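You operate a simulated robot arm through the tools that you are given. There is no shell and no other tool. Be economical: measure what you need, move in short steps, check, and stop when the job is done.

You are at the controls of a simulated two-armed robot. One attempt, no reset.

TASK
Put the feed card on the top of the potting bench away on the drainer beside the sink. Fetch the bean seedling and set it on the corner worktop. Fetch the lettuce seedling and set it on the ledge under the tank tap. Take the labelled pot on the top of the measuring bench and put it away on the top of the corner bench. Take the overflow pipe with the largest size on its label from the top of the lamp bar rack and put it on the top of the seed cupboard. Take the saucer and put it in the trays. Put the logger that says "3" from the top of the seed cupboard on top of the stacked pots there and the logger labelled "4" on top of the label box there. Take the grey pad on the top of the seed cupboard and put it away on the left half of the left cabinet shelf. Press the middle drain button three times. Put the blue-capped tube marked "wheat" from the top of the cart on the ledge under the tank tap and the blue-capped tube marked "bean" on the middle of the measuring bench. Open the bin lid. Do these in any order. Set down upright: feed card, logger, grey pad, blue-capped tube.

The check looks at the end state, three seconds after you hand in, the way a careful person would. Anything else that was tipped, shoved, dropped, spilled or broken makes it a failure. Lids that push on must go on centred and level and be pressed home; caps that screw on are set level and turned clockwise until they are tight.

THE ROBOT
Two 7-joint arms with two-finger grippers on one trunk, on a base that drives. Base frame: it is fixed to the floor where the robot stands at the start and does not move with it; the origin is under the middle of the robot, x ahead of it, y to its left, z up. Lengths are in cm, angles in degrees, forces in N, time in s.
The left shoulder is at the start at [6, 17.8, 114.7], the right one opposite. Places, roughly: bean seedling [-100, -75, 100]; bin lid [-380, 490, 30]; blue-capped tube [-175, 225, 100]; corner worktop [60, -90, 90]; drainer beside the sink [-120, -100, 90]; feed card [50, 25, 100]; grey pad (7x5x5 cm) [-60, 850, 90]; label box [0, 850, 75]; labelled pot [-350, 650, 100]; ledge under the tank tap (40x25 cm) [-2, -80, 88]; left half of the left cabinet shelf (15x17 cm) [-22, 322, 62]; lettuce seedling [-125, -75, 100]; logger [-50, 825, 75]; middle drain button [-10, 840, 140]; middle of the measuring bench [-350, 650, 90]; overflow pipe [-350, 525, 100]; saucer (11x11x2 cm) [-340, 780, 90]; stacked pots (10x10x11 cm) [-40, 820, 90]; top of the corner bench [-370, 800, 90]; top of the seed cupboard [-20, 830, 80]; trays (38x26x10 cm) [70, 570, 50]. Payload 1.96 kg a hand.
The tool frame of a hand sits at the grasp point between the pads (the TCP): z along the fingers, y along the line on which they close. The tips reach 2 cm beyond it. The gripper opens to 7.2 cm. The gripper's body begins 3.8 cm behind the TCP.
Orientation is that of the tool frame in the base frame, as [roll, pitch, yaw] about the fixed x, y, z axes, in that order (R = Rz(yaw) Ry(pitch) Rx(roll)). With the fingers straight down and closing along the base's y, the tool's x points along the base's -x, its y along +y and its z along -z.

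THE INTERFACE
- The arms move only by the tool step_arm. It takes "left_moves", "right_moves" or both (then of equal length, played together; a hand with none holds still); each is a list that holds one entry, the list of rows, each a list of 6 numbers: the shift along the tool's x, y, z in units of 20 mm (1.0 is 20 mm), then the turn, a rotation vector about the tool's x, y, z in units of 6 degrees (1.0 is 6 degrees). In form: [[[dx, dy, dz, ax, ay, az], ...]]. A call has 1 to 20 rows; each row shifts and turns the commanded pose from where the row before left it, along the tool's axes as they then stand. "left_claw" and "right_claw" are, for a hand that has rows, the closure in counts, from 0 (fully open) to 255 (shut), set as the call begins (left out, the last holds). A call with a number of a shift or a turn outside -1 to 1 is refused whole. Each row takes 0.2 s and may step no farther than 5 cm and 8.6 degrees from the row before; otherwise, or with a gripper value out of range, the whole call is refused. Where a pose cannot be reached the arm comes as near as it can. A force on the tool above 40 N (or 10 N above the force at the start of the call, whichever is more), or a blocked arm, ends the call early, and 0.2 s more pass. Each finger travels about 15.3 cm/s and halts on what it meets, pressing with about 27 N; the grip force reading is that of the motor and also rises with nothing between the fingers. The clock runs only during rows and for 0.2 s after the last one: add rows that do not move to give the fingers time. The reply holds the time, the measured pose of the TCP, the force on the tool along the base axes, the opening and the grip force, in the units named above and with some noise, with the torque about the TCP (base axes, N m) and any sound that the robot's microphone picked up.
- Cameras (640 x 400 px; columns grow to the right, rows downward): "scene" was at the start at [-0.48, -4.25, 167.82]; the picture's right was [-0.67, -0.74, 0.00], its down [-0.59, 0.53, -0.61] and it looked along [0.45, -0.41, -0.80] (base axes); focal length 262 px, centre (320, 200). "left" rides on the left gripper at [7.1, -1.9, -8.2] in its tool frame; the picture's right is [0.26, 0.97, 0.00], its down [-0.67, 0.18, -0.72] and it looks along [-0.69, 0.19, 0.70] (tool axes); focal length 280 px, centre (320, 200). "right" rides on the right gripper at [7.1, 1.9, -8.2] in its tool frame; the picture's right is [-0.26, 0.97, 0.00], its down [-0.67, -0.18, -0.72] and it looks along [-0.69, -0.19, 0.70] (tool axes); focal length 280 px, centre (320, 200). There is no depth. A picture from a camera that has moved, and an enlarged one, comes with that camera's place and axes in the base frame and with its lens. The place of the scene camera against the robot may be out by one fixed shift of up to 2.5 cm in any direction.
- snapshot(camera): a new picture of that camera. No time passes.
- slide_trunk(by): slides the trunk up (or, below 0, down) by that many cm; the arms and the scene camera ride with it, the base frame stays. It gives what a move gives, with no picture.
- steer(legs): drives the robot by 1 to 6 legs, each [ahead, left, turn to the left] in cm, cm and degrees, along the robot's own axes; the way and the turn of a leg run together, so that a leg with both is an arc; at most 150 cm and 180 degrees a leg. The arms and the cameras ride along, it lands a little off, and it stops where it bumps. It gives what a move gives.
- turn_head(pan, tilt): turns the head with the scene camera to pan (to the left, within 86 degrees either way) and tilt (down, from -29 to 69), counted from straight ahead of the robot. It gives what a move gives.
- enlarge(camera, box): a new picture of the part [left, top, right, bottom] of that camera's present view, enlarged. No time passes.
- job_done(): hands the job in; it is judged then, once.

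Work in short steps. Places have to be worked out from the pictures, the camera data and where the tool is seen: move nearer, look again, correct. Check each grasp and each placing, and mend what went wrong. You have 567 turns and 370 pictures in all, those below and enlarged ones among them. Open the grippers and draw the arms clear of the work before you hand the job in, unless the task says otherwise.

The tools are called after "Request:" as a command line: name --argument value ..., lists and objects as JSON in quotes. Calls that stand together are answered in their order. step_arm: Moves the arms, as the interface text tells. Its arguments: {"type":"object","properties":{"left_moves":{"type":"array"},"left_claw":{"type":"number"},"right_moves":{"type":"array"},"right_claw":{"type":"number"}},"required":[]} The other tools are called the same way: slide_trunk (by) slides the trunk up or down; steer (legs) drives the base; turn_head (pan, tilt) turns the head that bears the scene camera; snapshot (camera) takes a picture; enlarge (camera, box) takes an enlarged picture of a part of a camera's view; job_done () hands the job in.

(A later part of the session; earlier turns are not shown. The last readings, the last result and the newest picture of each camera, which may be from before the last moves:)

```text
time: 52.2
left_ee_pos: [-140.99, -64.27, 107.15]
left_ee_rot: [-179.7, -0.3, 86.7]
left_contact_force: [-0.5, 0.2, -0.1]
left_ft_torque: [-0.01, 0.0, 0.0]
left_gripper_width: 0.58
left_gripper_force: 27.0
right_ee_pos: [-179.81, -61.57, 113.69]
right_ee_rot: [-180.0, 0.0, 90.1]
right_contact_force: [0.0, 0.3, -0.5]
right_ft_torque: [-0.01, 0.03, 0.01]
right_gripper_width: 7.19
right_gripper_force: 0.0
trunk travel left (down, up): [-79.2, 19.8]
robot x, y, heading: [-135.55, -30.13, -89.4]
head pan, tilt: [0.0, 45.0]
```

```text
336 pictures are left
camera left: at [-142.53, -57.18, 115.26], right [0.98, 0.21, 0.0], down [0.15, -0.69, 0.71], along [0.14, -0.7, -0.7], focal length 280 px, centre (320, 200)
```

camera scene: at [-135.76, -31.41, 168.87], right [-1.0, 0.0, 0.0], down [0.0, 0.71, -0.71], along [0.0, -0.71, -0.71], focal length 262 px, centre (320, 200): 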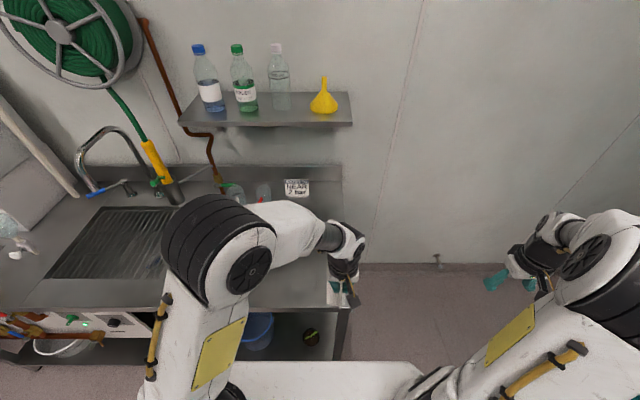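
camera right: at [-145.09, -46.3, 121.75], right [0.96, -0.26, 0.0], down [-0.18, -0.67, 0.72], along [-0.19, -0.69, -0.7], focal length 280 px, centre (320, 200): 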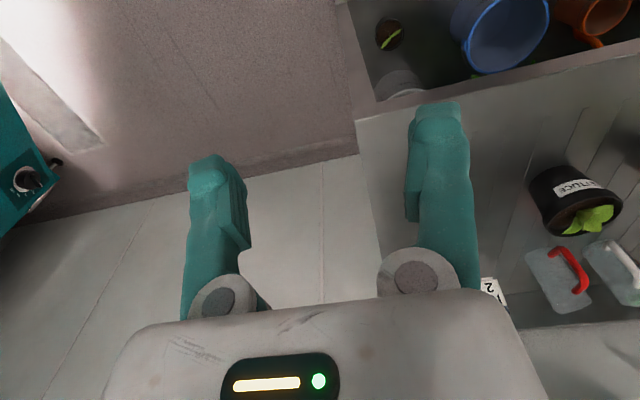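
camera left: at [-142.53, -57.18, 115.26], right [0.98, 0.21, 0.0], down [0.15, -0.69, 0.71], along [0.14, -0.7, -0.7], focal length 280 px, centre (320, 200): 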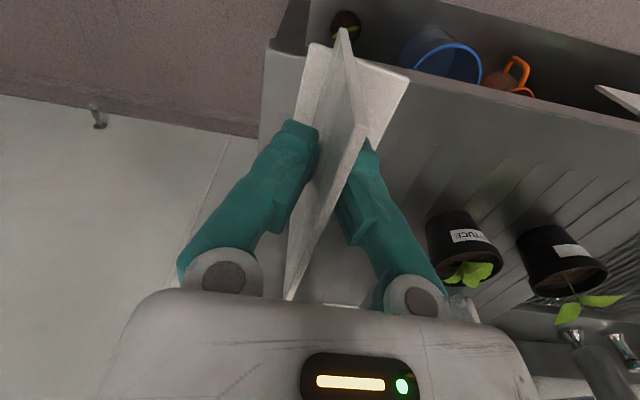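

The bench's right edge is at x≈−143 and the lettuce pot about (−118, −81). I move the card to (−132.5, −75) and lower it part way.

Request:
step_arm --left_moves '[[[-0.9, 0.7, 0, 0, 0, 0], [-0.9, 0.7, 0, 0, 0, 0], [-0.9, 0.7, 0, 0, 0, 0], [-0.9, 0.7, 0, 0, 0, 0], [-0.9, 0.7, 0, 0, 0, 0], [-0.85, 0.7, 0, 0, 0, 0.5], [0, 0, 1, 0, 0, 0], [0, 0, 1, 0, 0, 0], [0, 0, 1, 0, 0, 0], [0, 0, 1, 0, 0, 0]]]'

Request:
snapshot --camera "left"

Request:
snapshot --camera "scene"

```text
time: 54.4
left_ee_pos: [-133.43, -75.45, 99.18]
left_ee_rot: [-179.6, -0.3, 83.7]
left_contact_force: [-1.0, 0.0, 0.2]
left_ft_torque: [0.03, 0.03, 0.0]
left_gripper_width: 0.6
left_gripper_force: 27.8
right_ee_pos: [-179.77, -61.61, 113.72]
right_ee_rot: [179.9, -0.1, 90.2]
right_contact_force: [0.9, -0.2, -0.1]
right_ft_torque: [0.02, -0.01, -0.01]
right_gripper_width: 7.21
right_gripper_force: 0.0
trunk travel left (down, up): [-79.2, 19.8]
robot x, y, heading: [-135.95, -30.07, -89.8]
head pan, tilt: [0.0, 45.0]
```

```text
335 pictures are left
camera left: at [-134.35, -68.25, 107.18], right [0.99, 0.15, -0.01], down [0.11, -0.69, 0.71], along [0.11, -0.7, -0.7], focal length 280 px, centre (320, 200)
```

left: 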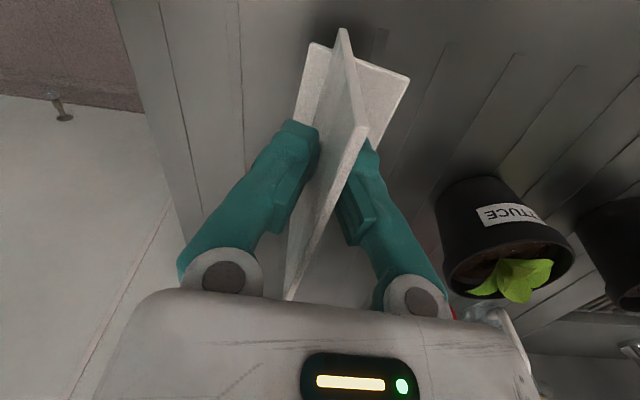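

```text
334 pictures are left
camera scene: at [-135.73, -31.54, 168.87], right [-1.0, 0.0, 0.0], down [0.0, 0.71, -0.71], along [0.0, -0.71, -0.71], focal length 262 px, centre (320, 200)
```

scene: 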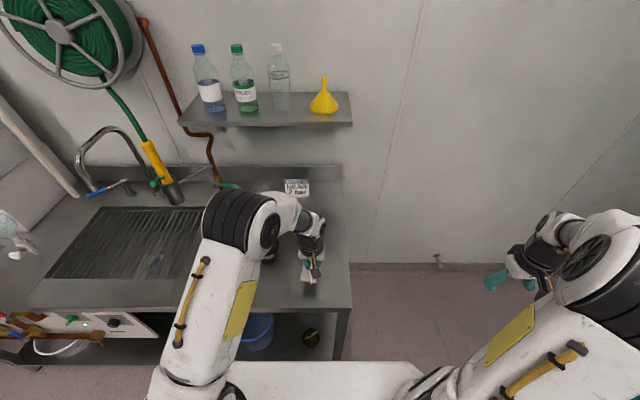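

Clear of the pot. I lower slowly to feel for the surface.

Request:
step_arm --left_moves '[[[0, 0, 1, 0, 0, 0], [0, 0, 0.7, 0, 0, 0], [0, 0, 0.2, 0, 0, 0], [0, 0, 0.2, 0, 0, 0]]]'

Request:
step_arm --left_moves '[[[0, 0, 0.15, 0, 0, 0], [0, 0, 0.15, 0, 0, 0], [0, 0, 0.15, 0, 0, 0]]]'

```text
time: 55.4
left_ee_pos: [-133.42, -75.4, 94.89]
left_ee_rot: [-179.6, -0.2, 83.9]
left_contact_force: [0.5, 0.5, 0.2]
left_ft_torque: [0.03, -0.01, -0.01]
left_gripper_width: 0.58
left_gripper_force: 27.1
right_ee_pos: [-179.78, -61.66, 113.67]
right_ee_rot: [-180.0, 0.0, 90.1]
right_contact_force: [-0.1, 0.5, 0.2]
right_ft_torque: [0.0, 0.0, 0.01]
right_gripper_width: 7.21
right_gripper_force: 0.0
trunk travel left (down, up): [-79.2, 19.8]
robot x, y, heading: [-135.38, -29.67, -90.0]
head pan, tilt: [0.0, 45.0]
```

```text
time: 56.2
left_ee_pos: [-133.25, -75.51, 94.17]
left_ee_rot: [-179.5, 0.3, 83.8]
left_contact_force: [8.7, -0.8, 27.8]
left_ft_torque: [-0.11, -0.01, 0.07]
left_gripper_width: 0.6
left_gripper_force: 26.8
right_ee_pos: [-179.58, -61.5, 113.82]
right_ee_rot: [-179.9, 0.1, 90.0]
right_contact_force: [-0.3, -0.7, 0.5]
right_ft_torque: [0.0, -0.02, -0.02]
right_gripper_width: 7.2
right_gripper_force: 0.0
trunk travel left (down, up): [-79.2, 19.8]
robot x, y, heading: [-135.87, -30.54, -90.3]
head pan, tilt: [0.0, 45.0]
```

Contact at TCP z≈94.3. I ease off slightly, open and lift away.

Request:
step_arm --left_moves '[[[0, 0, -0.1, 0, 0, 0], [0, 0, 0, 0, 0, 0]]]'

Request:
step_arm --left_moves '[[[0, 0, 0, 0, 0, 0], [0, 0, 0, 0, 0, 0], [0, 0, 0, 0, 0, 0], [0, 0, -1, 0, 0, 0], [0, 0, -1, 0, 0, 0], [0, 0, -1, 0, 0, 0], [0, 0, -1, 0, 0, 0], [0, 0, -1, 0, 0, 0], [0, 0, -1, 0, 0, 0]]]' --left_claw 0

Request:
snapshot --camera "left"

```text
time: 56.8
left_ee_pos: [-133.2, -75.43, 94.2]
left_ee_rot: [-179.7, -0.1, 83.8]
left_contact_force: [4.9, -2.7, 19.4]
left_ft_torque: [-0.45, 0.01, 0.09]
left_gripper_width: 0.58
left_gripper_force: 26.8
right_ee_pos: [-179.65, -61.6, 113.75]
right_ee_rot: [179.9, 0.0, 90.1]
right_contact_force: [-0.5, 0.1, 0.2]
right_ft_torque: [-0.04, -0.01, -0.01]
right_gripper_width: 7.2
right_gripper_force: 0.0
trunk travel left (down, up): [-79.2, 19.8]
robot x, y, heading: [-135.85, -30.06, -89.7]
head pan, tilt: [0.0, 45.0]
```

```text
time: 58.8
left_ee_pos: [-133.41, -75.4, 106.18]
left_ee_rot: [-179.8, -0.2, 83.8]
left_contact_force: [0.3, -0.3, 0.0]
left_ft_torque: [0.02, 0.01, 0.03]
left_gripper_width: 7.2
left_gripper_force: 0.0
right_ee_pos: [-179.78, -61.74, 113.7]
right_ee_rot: [180.0, 0.0, 90.1]
right_contact_force: [-0.4, 0.5, 0.0]
right_ft_torque: [-0.03, 0.0, 0.01]
right_gripper_width: 7.2
right_gripper_force: 0.0
trunk travel left (down, up): [-79.2, 19.8]
robot x, y, heading: [-135.93, -30.41, -89.9]
head pan, tilt: [0.0, 45.0]
```

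```text
333 pictures are left
camera left: at [-134.41, -68.21, 114.25], right [0.99, 0.16, -0.01], down [0.11, -0.69, 0.71], along [0.11, -0.7, -0.7], focal length 280 px, centre (320, 200)
```

left: 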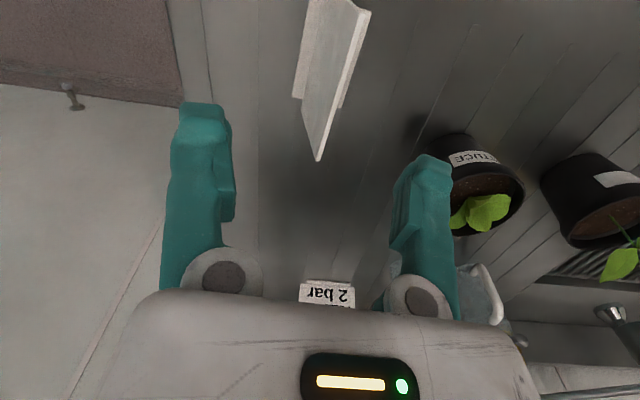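

Card stands well. I retract the left hand and slide the robot left to face the two seedlings.

Request:
step_arm --left_moves '[[[1, 0, -0.6, 0, 0, 0], [1, 0, -0.6, 0, 0, 0], [1, 0.7, -0.6, 0, 0, 0], [1, 1, -0.6, 0, 0, 0], [1, 1, -0.6, 0, 0, 0], [1, 1, -0.6, 0, 0, 0], [0.5, 1, 0, 0, 0, 0], [0, 1, 0, 0, 0, 0], [0, 1, 0, 0, 0, 0], [0, 1, 0, 0, 0, 0]]]'

Request:
steer --legs '[[0, 28, 0]]'

Request:
turn_head --pan 0 --tilt 55

Request:
snapshot --camera "scene"

Request:
snapshot --camera "left"

Request:
snapshot --camera "right"

```text
time: 61.0
left_ee_pos: [-116.29, -64.26, 113.2]
left_ee_rot: [-179.6, -0.3, 83.8]
left_contact_force: [-0.1, 0.1, 0.2]
left_ft_torque: [0.01, 0.02, 0.01]
left_gripper_width: 7.2
left_gripper_force: 0.1
right_ee_pos: [-179.63, -61.55, 113.64]
right_ee_rot: [180.0, 0.0, 90.1]
right_contact_force: [-0.3, 1.2, -0.6]
right_ft_torque: [-0.03, -0.01, 0.02]
right_gripper_width: 7.21
right_gripper_force: 0.2
trunk travel left (down, up): [-79.2, 19.8]
robot x, y, heading: [-135.9, -30.22, -90.0]
head pan, tilt: [0.0, 45.0]
```

```text
time: 62.9
left_ee_pos: [-88.26, -64.16, 113.36]
left_ee_rot: [-179.7, -0.1, 83.7]
left_contact_force: [-0.1, 0.4, 0.8]
left_ft_torque: [0.01, 0.0, 0.02]
left_gripper_width: 7.2
left_gripper_force: 0.1
right_ee_pos: [-151.54, -61.68, 113.74]
right_ee_rot: [180.0, 0.0, 90.1]
right_contact_force: [0.4, -0.2, 0.0]
right_ft_torque: [-0.03, -0.02, -0.01]
right_gripper_width: 7.18
right_gripper_force: 0.1
trunk travel left (down, up): [-79.2, 19.8]
robot x, y, heading: [-107.53, -30.17, -90.0]
head pan, tilt: [0.0, 45.0]
```

```text
time: 63.6
left_ee_pos: [-88.19, -64.26, 113.33]
left_ee_rot: [-179.7, -0.2, 83.8]
left_contact_force: [0.0, -0.5, 0.4]
left_ft_torque: [-0.07, 0.04, 0.03]
left_gripper_width: 7.19
left_gripper_force: 0.0
right_ee_pos: [-151.58, -61.62, 113.62]
right_ee_rot: [179.9, 0.0, 90.1]
right_contact_force: [-0.4, 0.0, 0.3]
right_ft_torque: [0.0, 0.02, 0.0]
right_gripper_width: 7.22
right_gripper_force: 0.0
trunk travel left (down, up): [-79.2, 19.8]
robot x, y, heading: [-107.33, -29.53, -90.0]
head pan, tilt: [0.0, 55.0]
```

```text
332 pictures are left
camera scene: at [-107.39, -30.49, 167.53], right [-1.0, 0.0, 0.0], down [0.0, 0.82, -0.57], along [0.0, -0.57, -0.82], focal length 262 px, centre (320, 200)
```

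scene: 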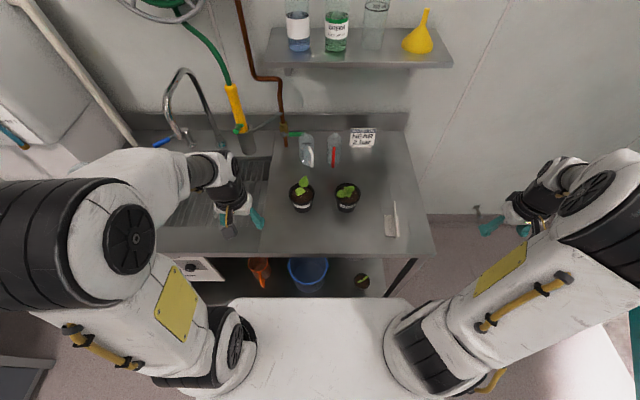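

```text
331 pictures are left
camera left: at [-89.19, -57.01, 121.4], right [0.99, 0.16, -0.01], down [0.11, -0.69, 0.71], along [0.11, -0.7, -0.7], focal length 280 px, centre (320, 200)
```

left: 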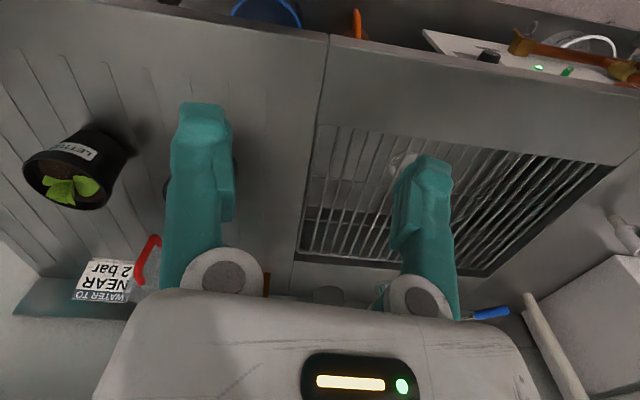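

```text
330 pictures are left
camera right: at [-149.53, -54.41, 121.77], right [0.97, -0.26, 0.0], down [-0.18, -0.68, 0.72], along [-0.19, -0.69, -0.7], focal length 280 px, centre (320, 200)
```

right: 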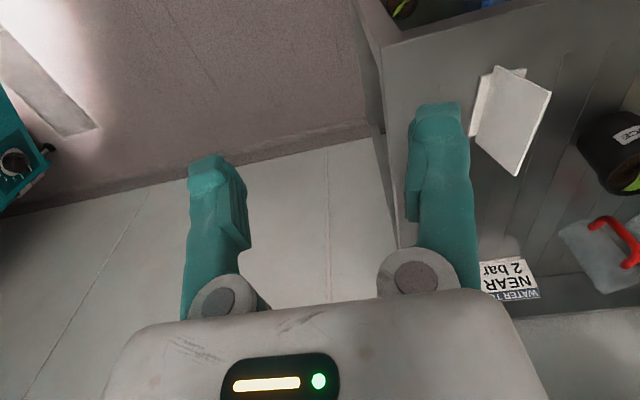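

A clear view. I enlarge the seedlings for pot size and leaf layout.

Request:
enlarge --camera "scene" --box '[265, 150, 405, 250]'

```text
4.00 times, centred on (335, 200) of scene
camera zoom: at [-107.39, -30.49, 167.53], right [-1.0, 0.0, 0.0], down [0.0, 0.82, -0.57], along [0.0, -0.57, -0.82], focal length 1049 px, centre (260, 200)
```

zoom: 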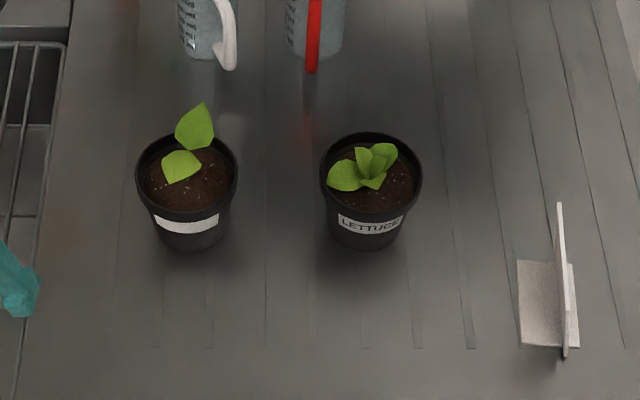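

Pots: rim ~8.6 cm, lettuce centre ≈(−118,−83), bean ≈(−102,−83), rims near z 96. I bring the right hand over the lettuce pot's right rim to look from close by.

Request:
step_arm --right_moves '[[[-0.5, 1, 0, 0, 0, 0], [-0.5, 1, 0, 0, 0, 0], [-0.7, 1, 0, 0, 0, 0], [-0.7, 1, 0, 0, 0, 0], [-0.8, 1, 0, 0, 0, 0], [-0.8, 1, 0, 0, 0, 0], [-0.8, 1, 0, 0, 0, 0], [-0.8, 1, 0, 0, 0, 0], [-0.8, 1, 0, 0, 0, 0], [-0.8, 1, 0.3, 0, 0, 0], [-0.8, 1, 0.4, 0, 0, 0], [-0.8, 1, 0.4, 0, 0, 0], [-0.8, 1, 0.4, 0, 0, 0], [-0.8, 0.8, 0.5, 0, 0, 0]]]'

Request:
snapshot --camera "right"

Request:
enlarge --camera "scene" --box '[265, 130, 425, 250]'

```text
time: 66.7
left_ee_pos: [-88.05, -64.33, 113.35]
left_ee_rot: [-179.6, -0.3, 83.8]
left_contact_force: [0.8, -0.4, -0.1]
left_ft_torque: [0.0, -0.01, 0.03]
left_gripper_width: 7.2
left_gripper_force: 0.1
right_ee_pos: [-123.68, -82.26, 109.67]
right_ee_rot: [180.0, -0.1, 90.1]
right_contact_force: [0.0, -0.8, -0.7]
right_ft_torque: [0.03, -0.02, -0.02]
right_gripper_width: 7.22
right_gripper_force: 0.0
trunk travel left (down, up): [-79.2, 19.8]
robot x, y, heading: [-107.87, -29.99, -90.0]
head pan, tilt: [0.0, 55.0]
```

```text
328 pictures are left
camera right: at [-121.94, -75.16, 117.71], right [0.97, -0.26, 0.0], down [-0.18, -0.68, 0.71], along [-0.19, -0.69, -0.7], focal length 280 px, centre (320, 200)
```

right: 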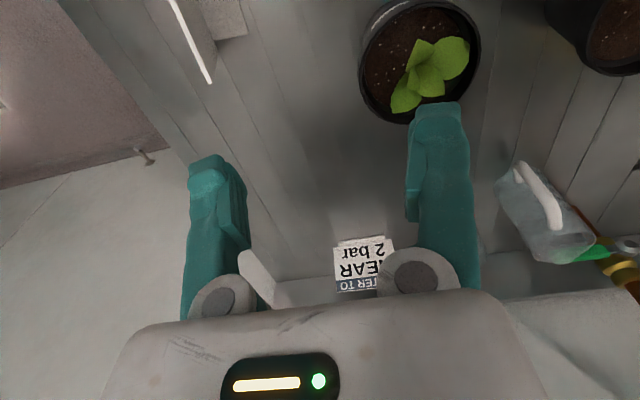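

```text
3.33 times, centred on (345, 190) of scene
camera zoom: at [-107.43, -30.62, 167.53], right [-1.0, 0.0, 0.0], down [0.0, 0.82, -0.57], along [0.0, -0.57, -0.82], focal length 874 px, centre (237, 233)
```

zoom: 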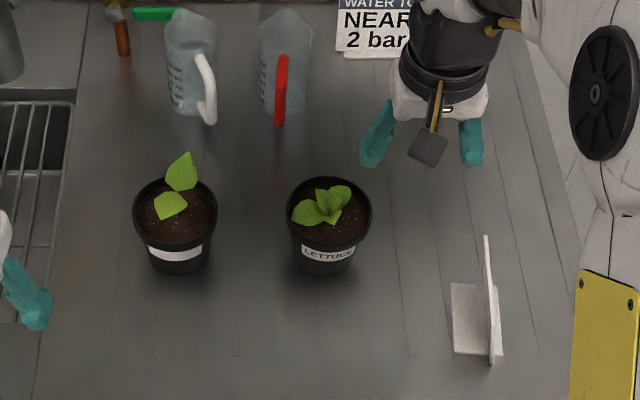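

The right camera puts the lettuce rim at centre (−116.9,−84.6), radius 4.3. I tilt the hand outward 12° to follow the pot wall, position over the right rim and go down part way.

Request:
step_arm --right_moves '[[[-0.6, 0.55, 0, -1, 0, 0], [-0.55, 0.55, 0, -1, 0, 0], [0, -0.2, 0.95, 0, 0, 0], [0, -0.2, 0.95, 0, 0, 0], [0, -0.2, 0.95, 0, 0, 0], [0, -0.2, 0.95, 0, 0, 0]]]'

Request:
snapshot --camera "right"

Request:
enlarge --camera "scene" --box '[285, 150, 405, 240]'

```text
time: 68.0
left_ee_pos: [-88.2, -64.29, 113.32]
left_ee_rot: [-179.6, -0.2, 83.8]
left_contact_force: [-0.9, 0.2, -0.1]
left_ft_torque: [0.04, -0.02, -0.03]
left_gripper_width: 7.22
left_gripper_force: 0.0
right_ee_pos: [-123.54, -83.59, 101.94]
right_ee_rot: [173.9, 0.1, 90.1]
right_contact_force: [1.1, -0.8, -0.2]
right_ft_torque: [0.0, 0.05, 0.01]
right_gripper_width: 7.22
right_gripper_force: 0.1
right hand out of reach, approached as far as the arm can: row 2
trunk travel left (down, up): [-79.2, 19.8]
robot x, y, heading: [-107.57, -30.12, -89.8]
head pan, tilt: [0.0, 55.0]
```

```text
326 pictures are left
camera right: at [-122.48, -76.37, 110.1], right [0.96, -0.26, 0.1], down [-0.26, -0.67, 0.69], along [-0.11, -0.69, -0.71], focal length 280 px, centre (320, 200)
```

right: 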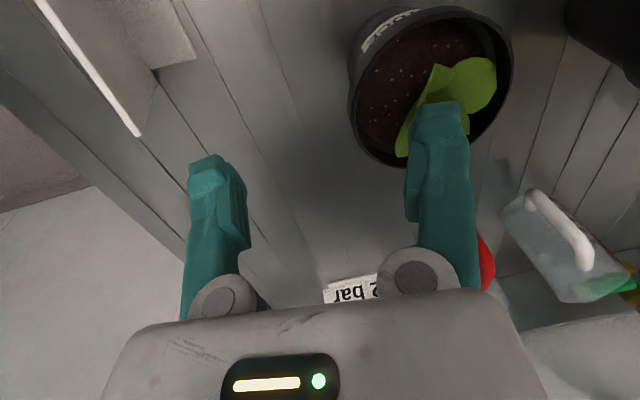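

```text
4.44 times, centred on (345, 195) of scene
camera zoom: at [-107.5, -30.57, 167.53], right [-1.0, 0.0, 0.0], down [0.0, 0.82, -0.57], along [0.0, -0.57, -0.82], focal length 1166 px, centre (209, 222)
```

zoom: 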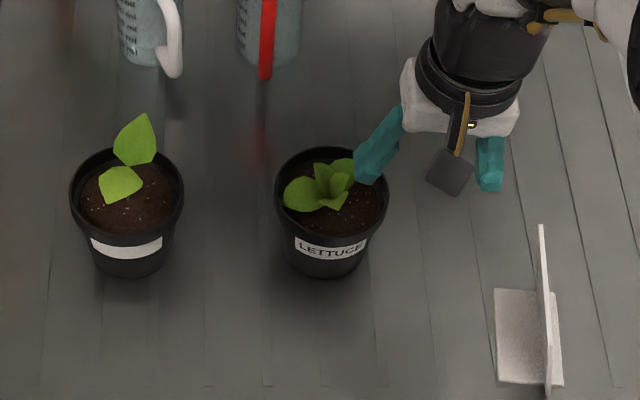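

Rim's right side is at x≈−121, y≈−84. The inner finger would touch leaves when wide open, so I narrow the opening to ~3 cm, shift over the rim and go down.

Request:
step_arm --right_moves '[[[0, 0, 0, 0, 0, 0], [0, 0, 0, 0, 0, 0], [-0.3, 0.6, 0, -0.5, 0, 0], [0, 0.55, 0, -0.5, 0, 0], [0, -0.1, 0.5, 0, 0, 0], [0, -0.1, 0.5, 0, 0, 0]]]' --right_claw 150

Request:
snapshot --camera "right"

Request:
enlarge --camera "scene" --box '[285, 150, 405, 240]'

```text
time: 69.5
left_ee_pos: [-88.18, -64.21, 113.27]
left_ee_rot: [-179.6, -0.1, 83.8]
left_contact_force: [1.2, 0.6, -0.2]
left_ft_torque: [0.02, 0.02, -0.02]
left_gripper_width: 7.19
left_gripper_force: 0.1
right_ee_pos: [-121.14, -84.1, 100.33]
right_ee_rot: [168.0, 0.2, 90.1]
right_contact_force: [0.2, -0.1, 0.5]
right_ft_torque: [-0.01, 0.02, -0.01]
right_gripper_width: 2.98
right_gripper_force: 0.1
trunk travel left (down, up): [-79.2, 19.8]
robot x, y, heading: [-107.74, -29.91, -90.0]
head pan, tilt: [0.0, 55.0]
```

```text
324 pictures are left
camera right: at [-121.04, -76.95, 108.48], right [0.94, -0.26, 0.2], down [-0.33, -0.67, 0.66], along [-0.04, -0.69, -0.72], focal length 280 px, centre (320, 200)
```

right: 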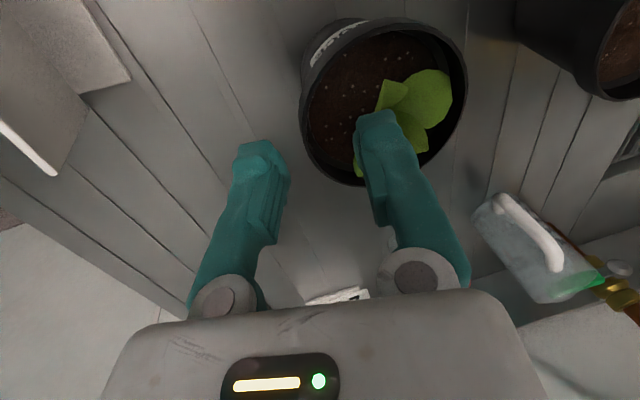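

```text
4.44 times, centred on (345, 195) of scene
camera zoom: at [-107.48, -30.53, 167.53], right [-1.0, 0.0, 0.0], down [0.0, 0.82, -0.57], along [0.0, -0.57, -0.82], focal length 1166 px, centre (209, 222)
```

zoom: 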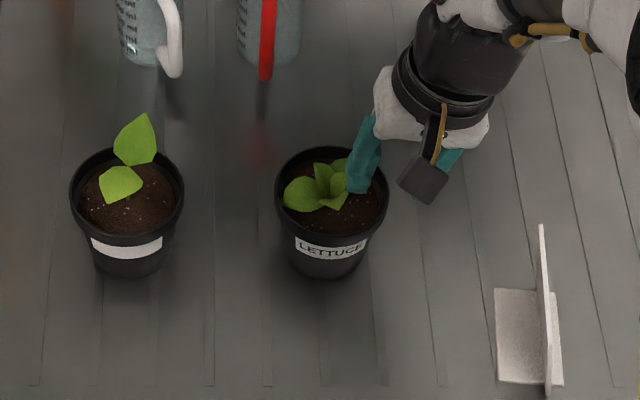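

A leaf lies on the far side of the inner finger, so I rotate the grip ~30° toward the near-right of the rim, where only soil is.

Request:
step_arm --right_moves '[[[0.5, 0.15, 0, 0, 0, 1], [0.5, 0.1, 0, 0, 0, 1], [0, 0, 0, 0, 0, 1], [0, 0, 0, 0, 0, 1], [0, 0, 0, 0, 0, 1]]]'

Request:
snapshot --camera "right"

Request:
enlarge --camera "scene" --box '[285, 150, 405, 240]'

```text
time: 70.7
left_ee_pos: [-88.22, -64.22, 113.37]
left_ee_rot: [-179.6, -0.1, 83.8]
left_contact_force: [0.2, -0.3, -0.4]
left_ft_torque: [-0.01, 0.03, 0.0]
left_gripper_width: 7.22
left_gripper_force: 0.1
right_ee_pos: [-120.71, -81.98, 100.31]
right_ee_rot: [169.5, -6.0, 60.6]
right_contact_force: [-0.6, -0.4, 0.4]
right_ft_torque: [0.0, -0.02, 0.0]
right_gripper_width: 2.97
right_gripper_force: 0.1
trunk travel left (down, up): [-79.2, 19.8]
robot x, y, heading: [-107.59, -30.16, -89.8]
head pan, tilt: [0.0, 55.0]
```

```text
322 pictures are left
camera right: at [-117.25, -76.87, 109.3], right [0.69, -0.71, 0.15], down [-0.63, -0.49, 0.6], along [-0.35, -0.51, -0.79], focal length 280 px, centre (320, 200)
```

right: 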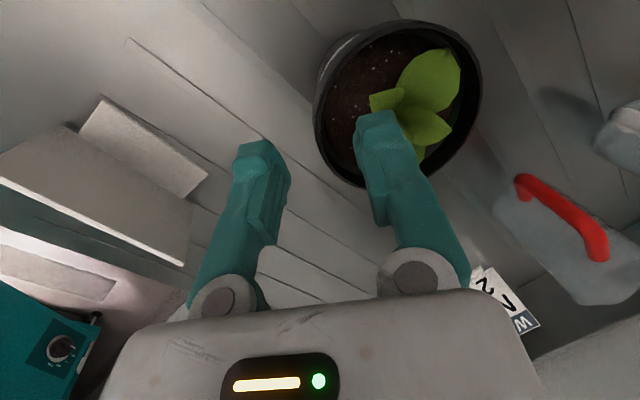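

```text
4.44 times, centred on (345, 195) of scene
camera zoom: at [-107.46, -30.5, 167.53], right [-1.0, 0.0, 0.0], down [0.0, 0.82, -0.57], along [0.0, -0.57, -0.82], focal length 1166 px, centre (209, 222)
```

zoom: 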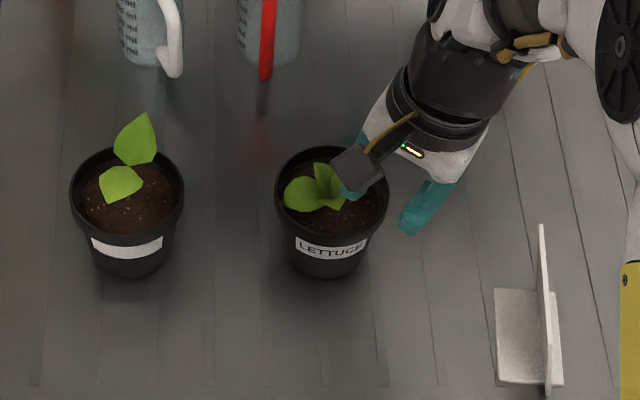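

I narrow to ~2 cm and descend the remaining distance slowly.

Request:
step_arm --right_moves '[[[0, 0, 0, 0, 0, 0], [0, 0, 0, 0, 0, 0], [0, -0.1, 0.5, 0, 0, 0], [0, -0.1, 0.5, 0, 0, 0], [0, -0.06, 0.3, 0, 0, 0], [0, -0.06, 0.3, 0, 0, 0]]]' --right_claw 185

Request:
snapshot --camera "right"

Request:
enlarge --camera "scene" --box '[285, 150, 405, 240]'

```text
time: 72.0
left_ee_pos: [-88.12, -64.23, 113.29]
left_ee_rot: [-179.6, -0.2, 83.8]
left_contact_force: [-0.6, 0.7, 0.3]
left_ft_torque: [0.01, -0.03, 0.01]
left_gripper_width: 7.22
left_gripper_force: 0.1
right_ee_pos: [-120.51, -81.89, 97.03]
right_ee_rot: [169.5, -6.0, 60.8]
right_contact_force: [1.4, -1.2, 0.3]
right_ft_torque: [-0.07, 0.0, -0.04]
right_gripper_width: 2.04
right_gripper_force: 0.3
trunk travel left (down, up): [-79.2, 19.8]
robot x, y, heading: [-107.57, -30.4, -89.8]
head pan, tilt: [0.0, 55.0]
```

```text
320 pictures are left
camera right: at [-117.11, -76.58, 106.05], right [0.69, -0.71, 0.15], down [-0.63, -0.49, 0.6], along [-0.35, -0.51, -0.79], focal length 280 px, centre (320, 200)
```

right: 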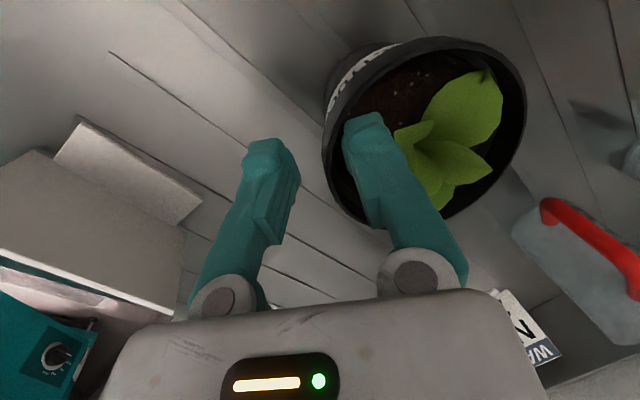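

```text
4.44 times, centred on (345, 195) of scene
camera zoom: at [-107.45, -30.5, 167.53], right [-1.0, 0.0, 0.0], down [0.0, 0.82, -0.57], along [0.0, -0.57, -0.82], focal length 1166 px, centre (209, 222)
```

zoom: 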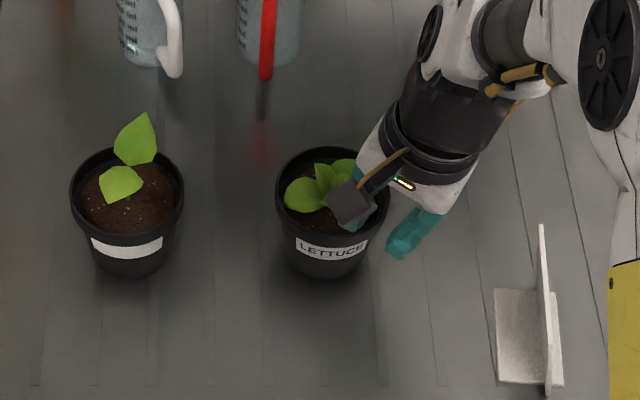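

The inner finger is inside the rim clear of leaves, the outer outside. I go 4 mm lower and close.

Request:
step_arm --right_moves '[[[0, -0.04, 0.2, 0, 0, 0], [0, 0, 0, 0, 0, 0]]]'

Request:
step_arm --right_moves '[[[0, 0, 0, 0, 0, 0], [0, 0, 0, 0, 0, 0], [0, 0, 0, 0, 0, 0]]]' --right_claw 255

Request:
snapshot --camera "right"

```text
time: 72.7
left_ee_pos: [-88.23, -64.16, 113.19]
left_ee_rot: [-179.5, -0.2, 83.8]
left_contact_force: [-0.3, -0.2, 0.3]
left_ft_torque: [-0.01, 0.03, 0.01]
left_gripper_width: 7.22
left_gripper_force: 0.1
right_ee_pos: [-120.39, -81.8, 96.69]
right_ee_rot: [169.5, -5.9, 60.7]
right_contact_force: [0.9, -0.3, 0.6]
right_ft_torque: [-0.01, -0.01, -0.01]
right_gripper_width: 2.06
right_gripper_force: 0.4
trunk travel left (down, up): [-79.2, 19.8]
robot x, y, heading: [-107.2, -30.02, -89.9]
head pan, tilt: [0.0, 55.0]
```

```text
time: 73.5
left_ee_pos: [-88.12, -64.27, 113.37]
left_ee_rot: [-179.7, -0.3, 83.8]
left_contact_force: [0.0, 0.3, -0.7]
left_ft_torque: [0.0, 0.02, 0.01]
left_gripper_width: 7.2
left_gripper_force: 0.1
right_ee_pos: [-120.47, -81.81, 96.66]
right_ee_rot: [169.6, -6.0, 60.6]
right_contact_force: [1.4, 0.5, -0.1]
right_ft_torque: [0.07, -0.1, -0.02]
right_gripper_width: 0.59
right_gripper_force: 27.3
trunk travel left (down, up): [-79.2, 19.8]
robot x, y, heading: [-107.53, -30.12, -89.8]
head pan, tilt: [0.0, 55.0]
```

```text
318 pictures are left
camera right: at [-117.11, -76.51, 105.63], right [0.69, -0.71, 0.15], down [-0.63, -0.49, 0.6], along [-0.35, -0.51, -0.79], focal length 280 px, centre (320, 200)
```

right: 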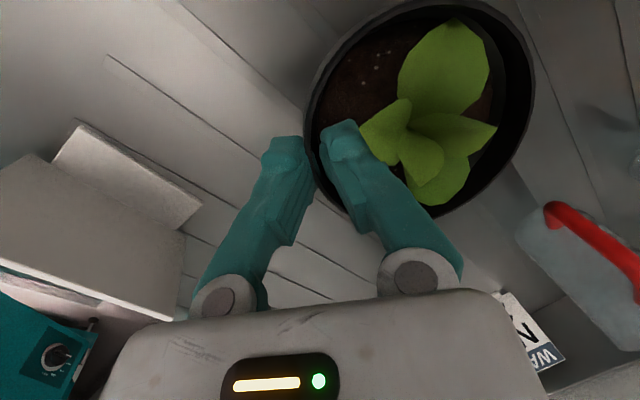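

Request:
enlarge --camera "scene" --box '[285, 150, 405, 240]'

```text
4.44 times, centred on (345, 195) of scene
camera zoom: at [-107.45, -30.5, 167.53], right [-1.0, 0.0, 0.0], down [0.0, 0.82, -0.57], along [0.0, -0.57, -0.82], focal length 1166 px, centre (209, 222)
```

zoom: 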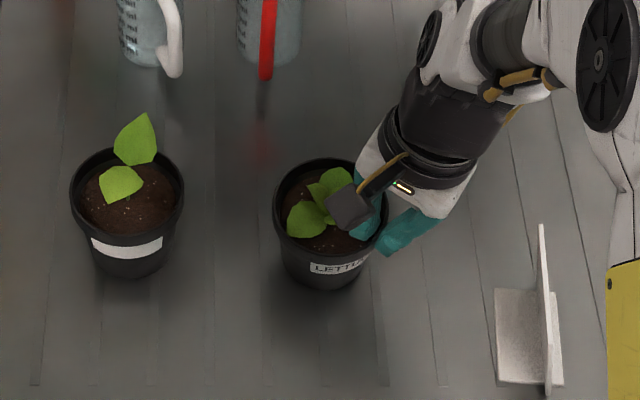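

Gripped. I lift it 4 cm and see how it hangs.

Request:
step_arm --right_moves '[[[0, 0.1, -0.5, 0, 0, 0], [0, 0.1, -0.5, 0, 0, 0], [0, 0.1, -0.5, 0, 0, 0], [0, 0.1, -0.5, 0, 0, 0]]]'

Request:
enlarge --camera "scene" --box '[285, 150, 405, 240]'

Request:
snapshot --camera "right"

```text
time: 74.5
left_ee_pos: [-88.24, -64.11, 113.31]
left_ee_rot: [-179.6, -0.2, 83.7]
left_contact_force: [0.0, -0.8, 0.0]
left_ft_torque: [0.02, 0.02, 0.02]
left_gripper_width: 7.19
left_gripper_force: 0.0
right_ee_pos: [-120.66, -82.15, 100.83]
right_ee_rot: [169.6, -5.9, 60.7]
right_contact_force: [0.2, -0.2, -2.8]
right_ft_torque: [0.02, 0.07, -0.03]
right_gripper_width: 0.59
right_gripper_force: 27.4
trunk travel left (down, up): [-79.2, 19.8]
robot x, y, heading: [-107.42, -30.15, -90.0]
head pan, tilt: [0.0, 55.0]
```

```text
4.44 times, centred on (345, 195) of scene
camera zoom: at [-107.48, -30.51, 167.53], right [-1.0, 0.0, 0.0], down [0.0, 0.82, -0.57], along [0.0, -0.57, -0.82], focal length 1166 px, centre (209, 222)
```

zoom: 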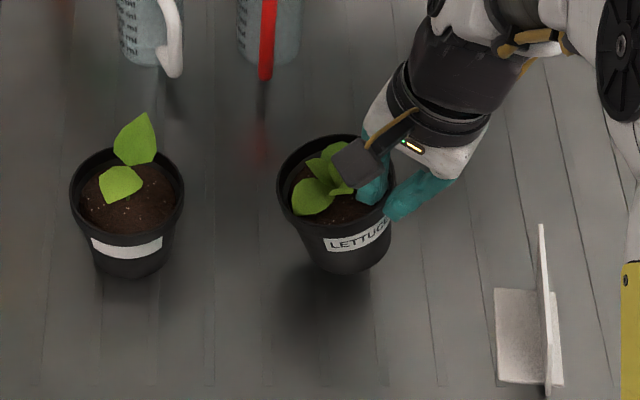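

```text
315 pictures are left
camera right: at [-117.24, -76.91, 109.7], right [0.69, -0.71, 0.15], down [-0.63, -0.49, 0.6], along [-0.35, -0.51, -0.79], focal length 280 px, centre (320, 200)
```

right: 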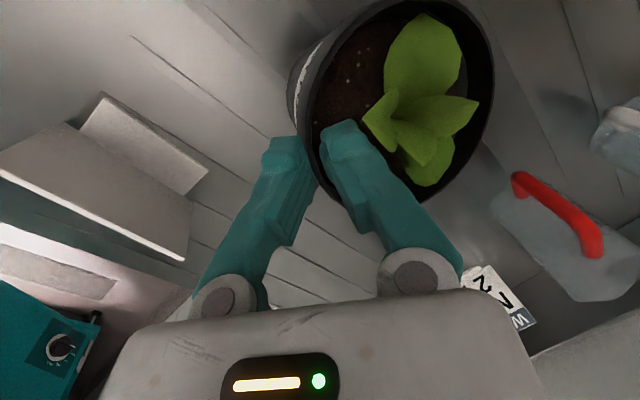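

Held, hanging nearly level. I raise it and draw it back toward the robot so the left hand can work at the bean pot.

Request:
step_arm --right_moves '[[[0, 0.2, -0.95, 0, 0, 0], [0, 0.2, -0.95, 0, 0, 0], [0, 0.2, -0.95, 0, 0, 0], [0, 0.2, -0.95, 0, 0, 0], [0.6, -0.96, -0.2, 0, 0, 0], [0.6, -0.96, -0.2, 0, 0, 0], [0.6, -0.96, -0.2, 0, 0, 0], [0.6, -0.96, -0.2, 0, 0, 0], [0.6, -0.96, -0.2, 0, 0, 0], [0.6, -0.96, -0.2, 0, 0, 0], [0.6, -0.96, -0.2, 0, 0, 0], [0.6, -0.96, -0.2, 0, 0, 0]]]'

Request:
snapshot --camera "scene"

```text
time: 77.0
left_ee_pos: [-88.16, -64.15, 113.41]
left_ee_rot: [-179.7, -0.1, 83.8]
left_contact_force: [-1.0, 1.5, -0.7]
left_ft_torque: [0.0, -0.02, -0.02]
left_gripper_width: 7.22
left_gripper_force: 0.1
right_ee_pos: [-129.87, -66.96, 109.87]
right_ee_rot: [169.5, -6.0, 60.6]
right_contact_force: [-0.1, -0.4, -2.7]
right_ft_torque: [0.05, 0.06, -0.02]
right_gripper_width: 0.61
right_gripper_force: 26.5
trunk travel left (down, up): [-79.2, 19.8]
robot x, y, heading: [-107.69, -29.99, -89.9]
head pan, tilt: [0.0, 55.0]
```

```text
314 pictures are left
camera scene: at [-107.52, -30.41, 167.53], right [-1.0, 0.0, 0.0], down [0.0, 0.82, -0.57], along [0.0, -0.57, -0.82], focal length 262 px, centre (320, 200)
```

scene: 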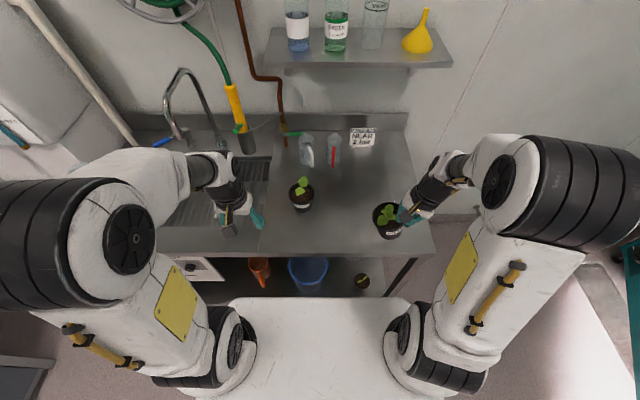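

Now the bean: centre ≈ (−101.3,−84.2), its near-right side free of leaves. I bring the left hand there and turn it to close radially.

Request:
step_arm --left_moves '[[[-0.9, -0.77, 0, 0, 0, 0], [-0.9, -0.77, 0, 0, 0, 0], [-0.9, -0.77, 0, 0, 0, 0], [-0.9, -0.77, 0, 0, 0, 0], [-0.9, -0.77, 0, 0, 0, 0], [-0.9, -0.77, 0, 0, 0, 0], [-0.9, -0.77, 0.2, 0, 0, 0], [-0.9, -0.77, 0.4, 0, 0, 0], [-0.9, -0.77, 0.4, 0, 0, 0], [0, 0, 0, 0, 0, 1], [0, 0, 0, 0, 0, 1], [0, 0, 0, 0, 0, 1], [0, 0, 0, 0, 0, 1], [0, 0, 0, 0, 0, 1], [0, 0, 0, 0, 0, 1], [0, 0, 0, 0, 0, 1], [0, 0, 0, 0, 0, 1], [0, 0, 0, 0, 0, 1]]]' --left_claw 170

Request:
snapshot --camera "left"

Request:
enlarge --camera "scene" --box '[240, 140, 360, 230]'

```text
time: 80.8
left_ee_pos: [-103.83, -78.8, 111.43]
left_ee_rot: [-179.7, 0.2, 29.7]
left_contact_force: [-0.6, -0.3, 0.2]
left_ft_torque: [-0.03, 0.01, 0.01]
left_gripper_width: 2.41
left_gripper_force: 0.1
right_ee_pos: [-129.84, -66.94, 109.82]
right_ee_rot: [169.4, -5.9, 60.8]
right_contact_force: [-0.5, 0.2, -3.1]
right_ft_torque: [0.02, 0.09, -0.02]
right_gripper_width: 0.59
right_gripper_force: 26.9
trunk travel left (down, up): [-79.2, 19.8]
robot x, y, heading: [-107.45, -29.81, -89.8]
head pan, tilt: [0.0, 55.0]
```

```text
313 pictures are left
camera left: at [-98.47, -73.7, 119.4], right [0.71, -0.71, -0.01], down [-0.49, -0.5, 0.72], along [-0.51, -0.5, -0.7], focal length 280 px, centre (320, 200)
```

left: 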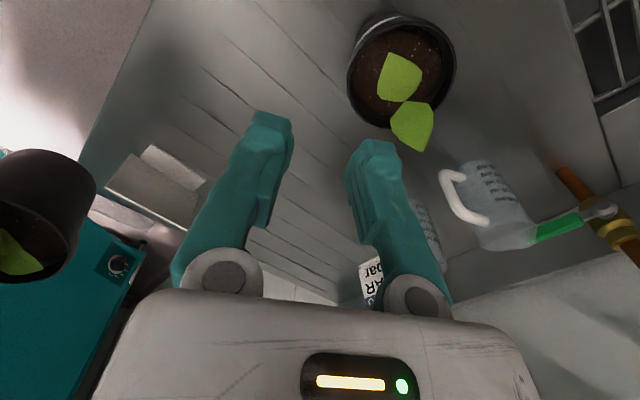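

```text
4.44 times, centred on (300, 185) of scene
camera zoom: at [-107.5, -30.53, 167.53], right [-1.0, 0.0, 0.0], down [0.0, 0.82, -0.57], along [0.0, -0.57, -0.82], focal length 1166 px, centre (409, 267)
```

zoom: 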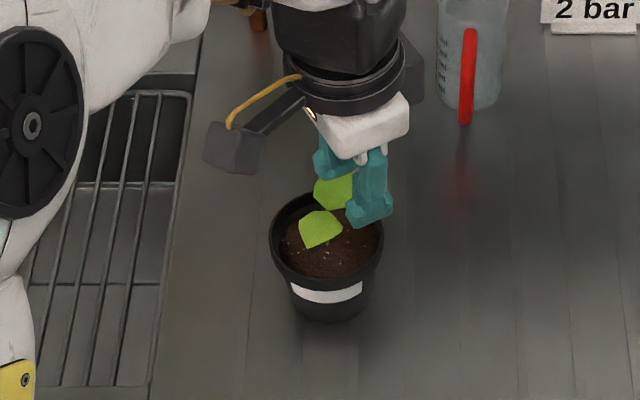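

Bean centre ≈(−100.3,−84.3). I shift over its near-right rim, tilt 12°, and descend in part.

Request:
step_arm --left_moves '[[[0.05, 0.55, 0.5, 0, 0, 0], [0.05, 0.55, 0.5, 0, 0, 0], [0, 0, 0.5, -0.5, 0, 0], [0, 0, 0.5, -0.5, 0, 0], [0, 0, 0.5, -0.5, 0, 0], [0, 0, 0.5, -0.5, 0, 0], [0, -0.2, 0.95, 0, 0, 0], [0, -0.1, 0.5, 0, 0, 0]]]' --left_claw 180

Request:
snapshot --camera "left"

Request:
enlarge --camera "scene" --box '[240, 140, 360, 230]'

```text
time: 82.7
left_ee_pos: [-102.38, -80.99, 102.4]
left_ee_rot: [168.3, 0.2, 29.7]
left_contact_force: [0.1, -0.7, -0.3]
left_ft_torque: [0.01, 0.01, -0.01]
left_gripper_width: 2.1
left_gripper_force: 0.0
right_ee_pos: [-129.85, -67.04, 109.77]
right_ee_rot: [169.5, -5.8, 60.6]
right_contact_force: [0.1, -0.5, -3.5]
right_ft_torque: [0.0, 0.03, -0.02]
right_gripper_width: 0.62
right_gripper_force: 26.6
trunk travel left (down, up): [-79.2, 19.8]
robot x, y, heading: [-107.47, -29.97, -89.7]
head pan, tilt: [0.0, 55.0]
```

```text
311 pictures are left
camera left: at [-97.98, -74.35, 109.89], right [0.7, -0.69, 0.19], down [-0.57, -0.36, 0.74], along [-0.44, -0.63, -0.64], focal length 280 px, centre (320, 200)
```

left: 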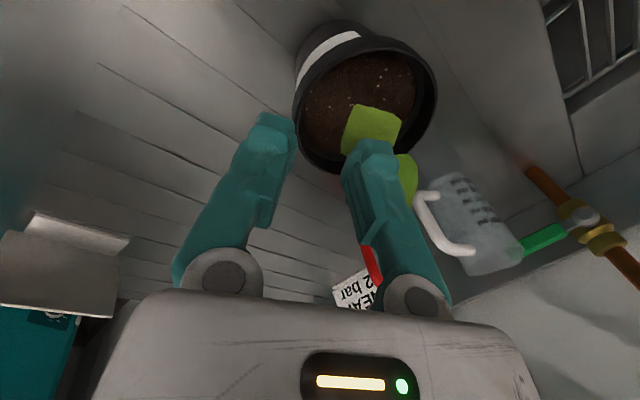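

```text
4.44 times, centred on (300, 185) of scene
camera zoom: at [-107.5, -30.54, 167.53], right [-1.0, 0.0, 0.0], down [0.0, 0.82, -0.57], along [0.0, -0.57, -0.82], focal length 1166 px, centre (409, 267)
```

zoom: 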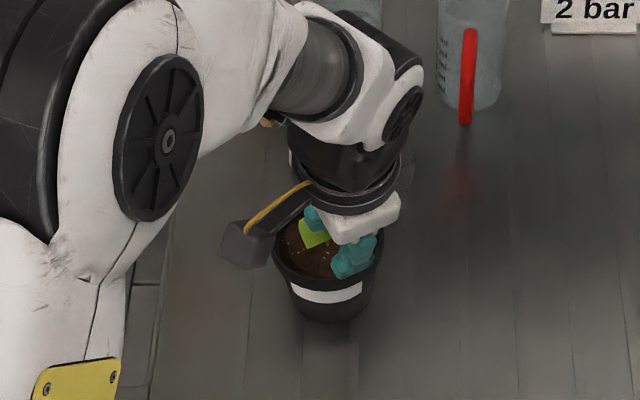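

The leaf nearest is ~2 cm from where the finger goes; clear. I descend to the rim.

Request:
step_arm --left_moves '[[[0, -0.25, 0.5, 0, 0, 0], [0, -0.1, 0.5, 0, 0, 0], [0, -0.1, 0.5, 0, 0, 0], [0, -0.1, 0.5, 0, 0, 0], [0, -0.1, 0.5, 0, 0, 0], [0, -0.05, 0.25, 0, 0, 0]]]'

Request:
snapshot --camera "left"

```text
time: 84.0
left_ee_pos: [-102.54, -80.63, 96.67]
left_ee_rot: [168.3, 0.1, 29.9]
left_contact_force: [-0.5, -0.1, -0.4]
left_ft_torque: [0.03, 0.03, 0.03]
left_gripper_width: 2.13
left_gripper_force: 0.0
right_ee_pos: [-130.0, -66.9, 109.75]
right_ee_rot: [169.5, -5.9, 60.8]
right_contact_force: [-0.9, -0.2, -2.5]
right_ft_torque: [0.06, 0.06, -0.02]
right_gripper_width: 0.6
right_gripper_force: 27.3
trunk travel left (down, up): [-79.2, 19.8]
robot x, y, heading: [-107.65, -29.69, -90.0]
head pan, tilt: [0.0, 55.0]
```

```text
309 pictures are left
camera left: at [-98.06, -74.16, 104.19], right [0.7, -0.69, 0.19], down [-0.57, -0.36, 0.74], along [-0.44, -0.63, -0.64], focal length 280 px, centre (320, 200)
```

left: 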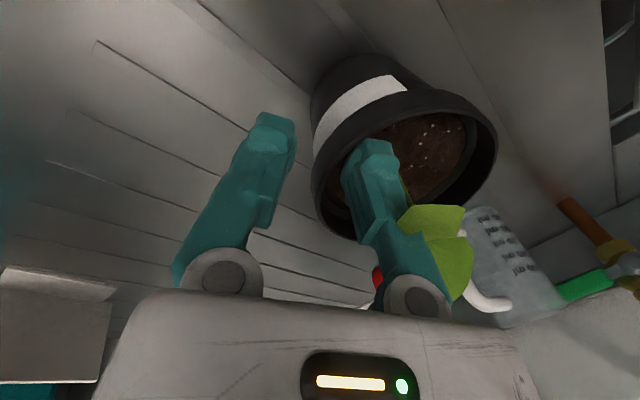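

Good: one finger inside, one outside, no contact force. I close and lift.

Request:
step_arm --left_moves '[[[0, 0, 0, 0, 0, 0], [0, 0, 0, 0, 0, 0], [0, 0, 0, 0, 0, 0]]]' --left_claw 255

Request:
step_arm --left_moves '[[[0, 0.1, -0.5, 0, 0, 0], [0, 0.1, -0.5, 0, 0, 0], [0, 0.2, -0.95, 0, 0, 0], [0, 0.2, -0.95, 0, 0, 0], [0, 0.2, -0.95, 0, 0, 0], [0, 0.2, -0.95, 0, 0, 0]]]'

Request:
snapshot --camera "scene"

Request:
snapshot --camera "left"

```text
time: 84.8
left_ee_pos: [-102.49, -80.74, 96.65]
left_ee_rot: [168.2, 0.2, 29.8]
left_contact_force: [0.0, -0.7, 1.9]
left_ft_torque: [-0.02, -0.08, -0.02]
left_gripper_width: 0.59
left_gripper_force: 26.5
right_ee_pos: [-129.85, -66.87, 109.81]
right_ee_rot: [169.5, -5.9, 60.7]
right_contact_force: [-0.8, 0.5, -2.8]
right_ft_torque: [0.02, 0.08, -0.02]
right_gripper_width: 0.56
right_gripper_force: 26.8
trunk travel left (down, up): [-79.2, 19.8]
robot x, y, heading: [-107.8, -30.3, -89.8]
head pan, tilt: [0.0, 55.0]
```

```text
time: 86.2
left_ee_pos: [-102.46, -80.78, 106.5]
left_ee_rot: [168.4, 0.3, 29.8]
left_contact_force: [1.6, 0.6, -2.5]
left_ft_torque: [0.13, 0.06, 0.01]
left_gripper_width: 0.58
left_gripper_force: 27.1
right_ee_pos: [-129.87, -66.88, 109.75]
right_ee_rot: [169.5, -6.0, 60.6]
right_contact_force: [0.2, -0.1, -2.8]
right_ft_torque: [0.04, 0.1, -0.01]
right_gripper_width: 0.6
right_gripper_force: 26.9
trunk travel left (down, up): [-79.2, 19.8]
robot x, y, heading: [-107.56, -29.89, -90.3]
head pan, tilt: [0.0, 55.0]
```

```text
308 pictures are left
camera scene: at [-107.48, -30.51, 167.53], right [-1.0, 0.0, 0.0], down [0.0, 0.82, -0.57], along [0.0, -0.57, -0.82], focal length 262 px, centre (320, 200)
```

scene: 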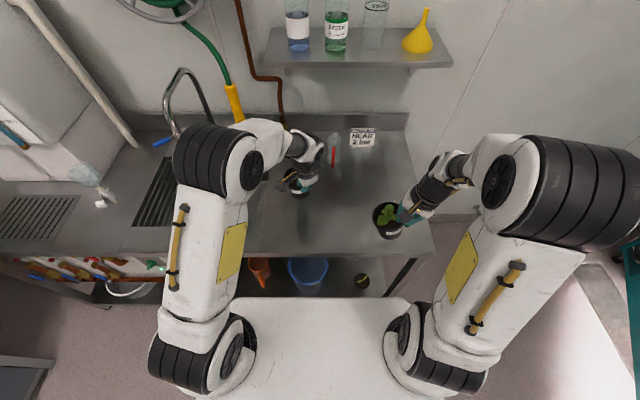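

```text
307 pictures are left
camera left: at [-98.02, -74.1, 114.04], right [0.7, -0.69, 0.19], down [-0.57, -0.36, 0.74], along [-0.44, -0.63, -0.64], focal length 280 px, centre (320, 200)
```

left: 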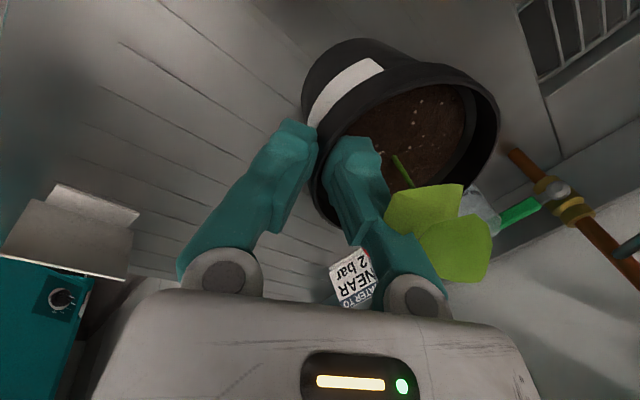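

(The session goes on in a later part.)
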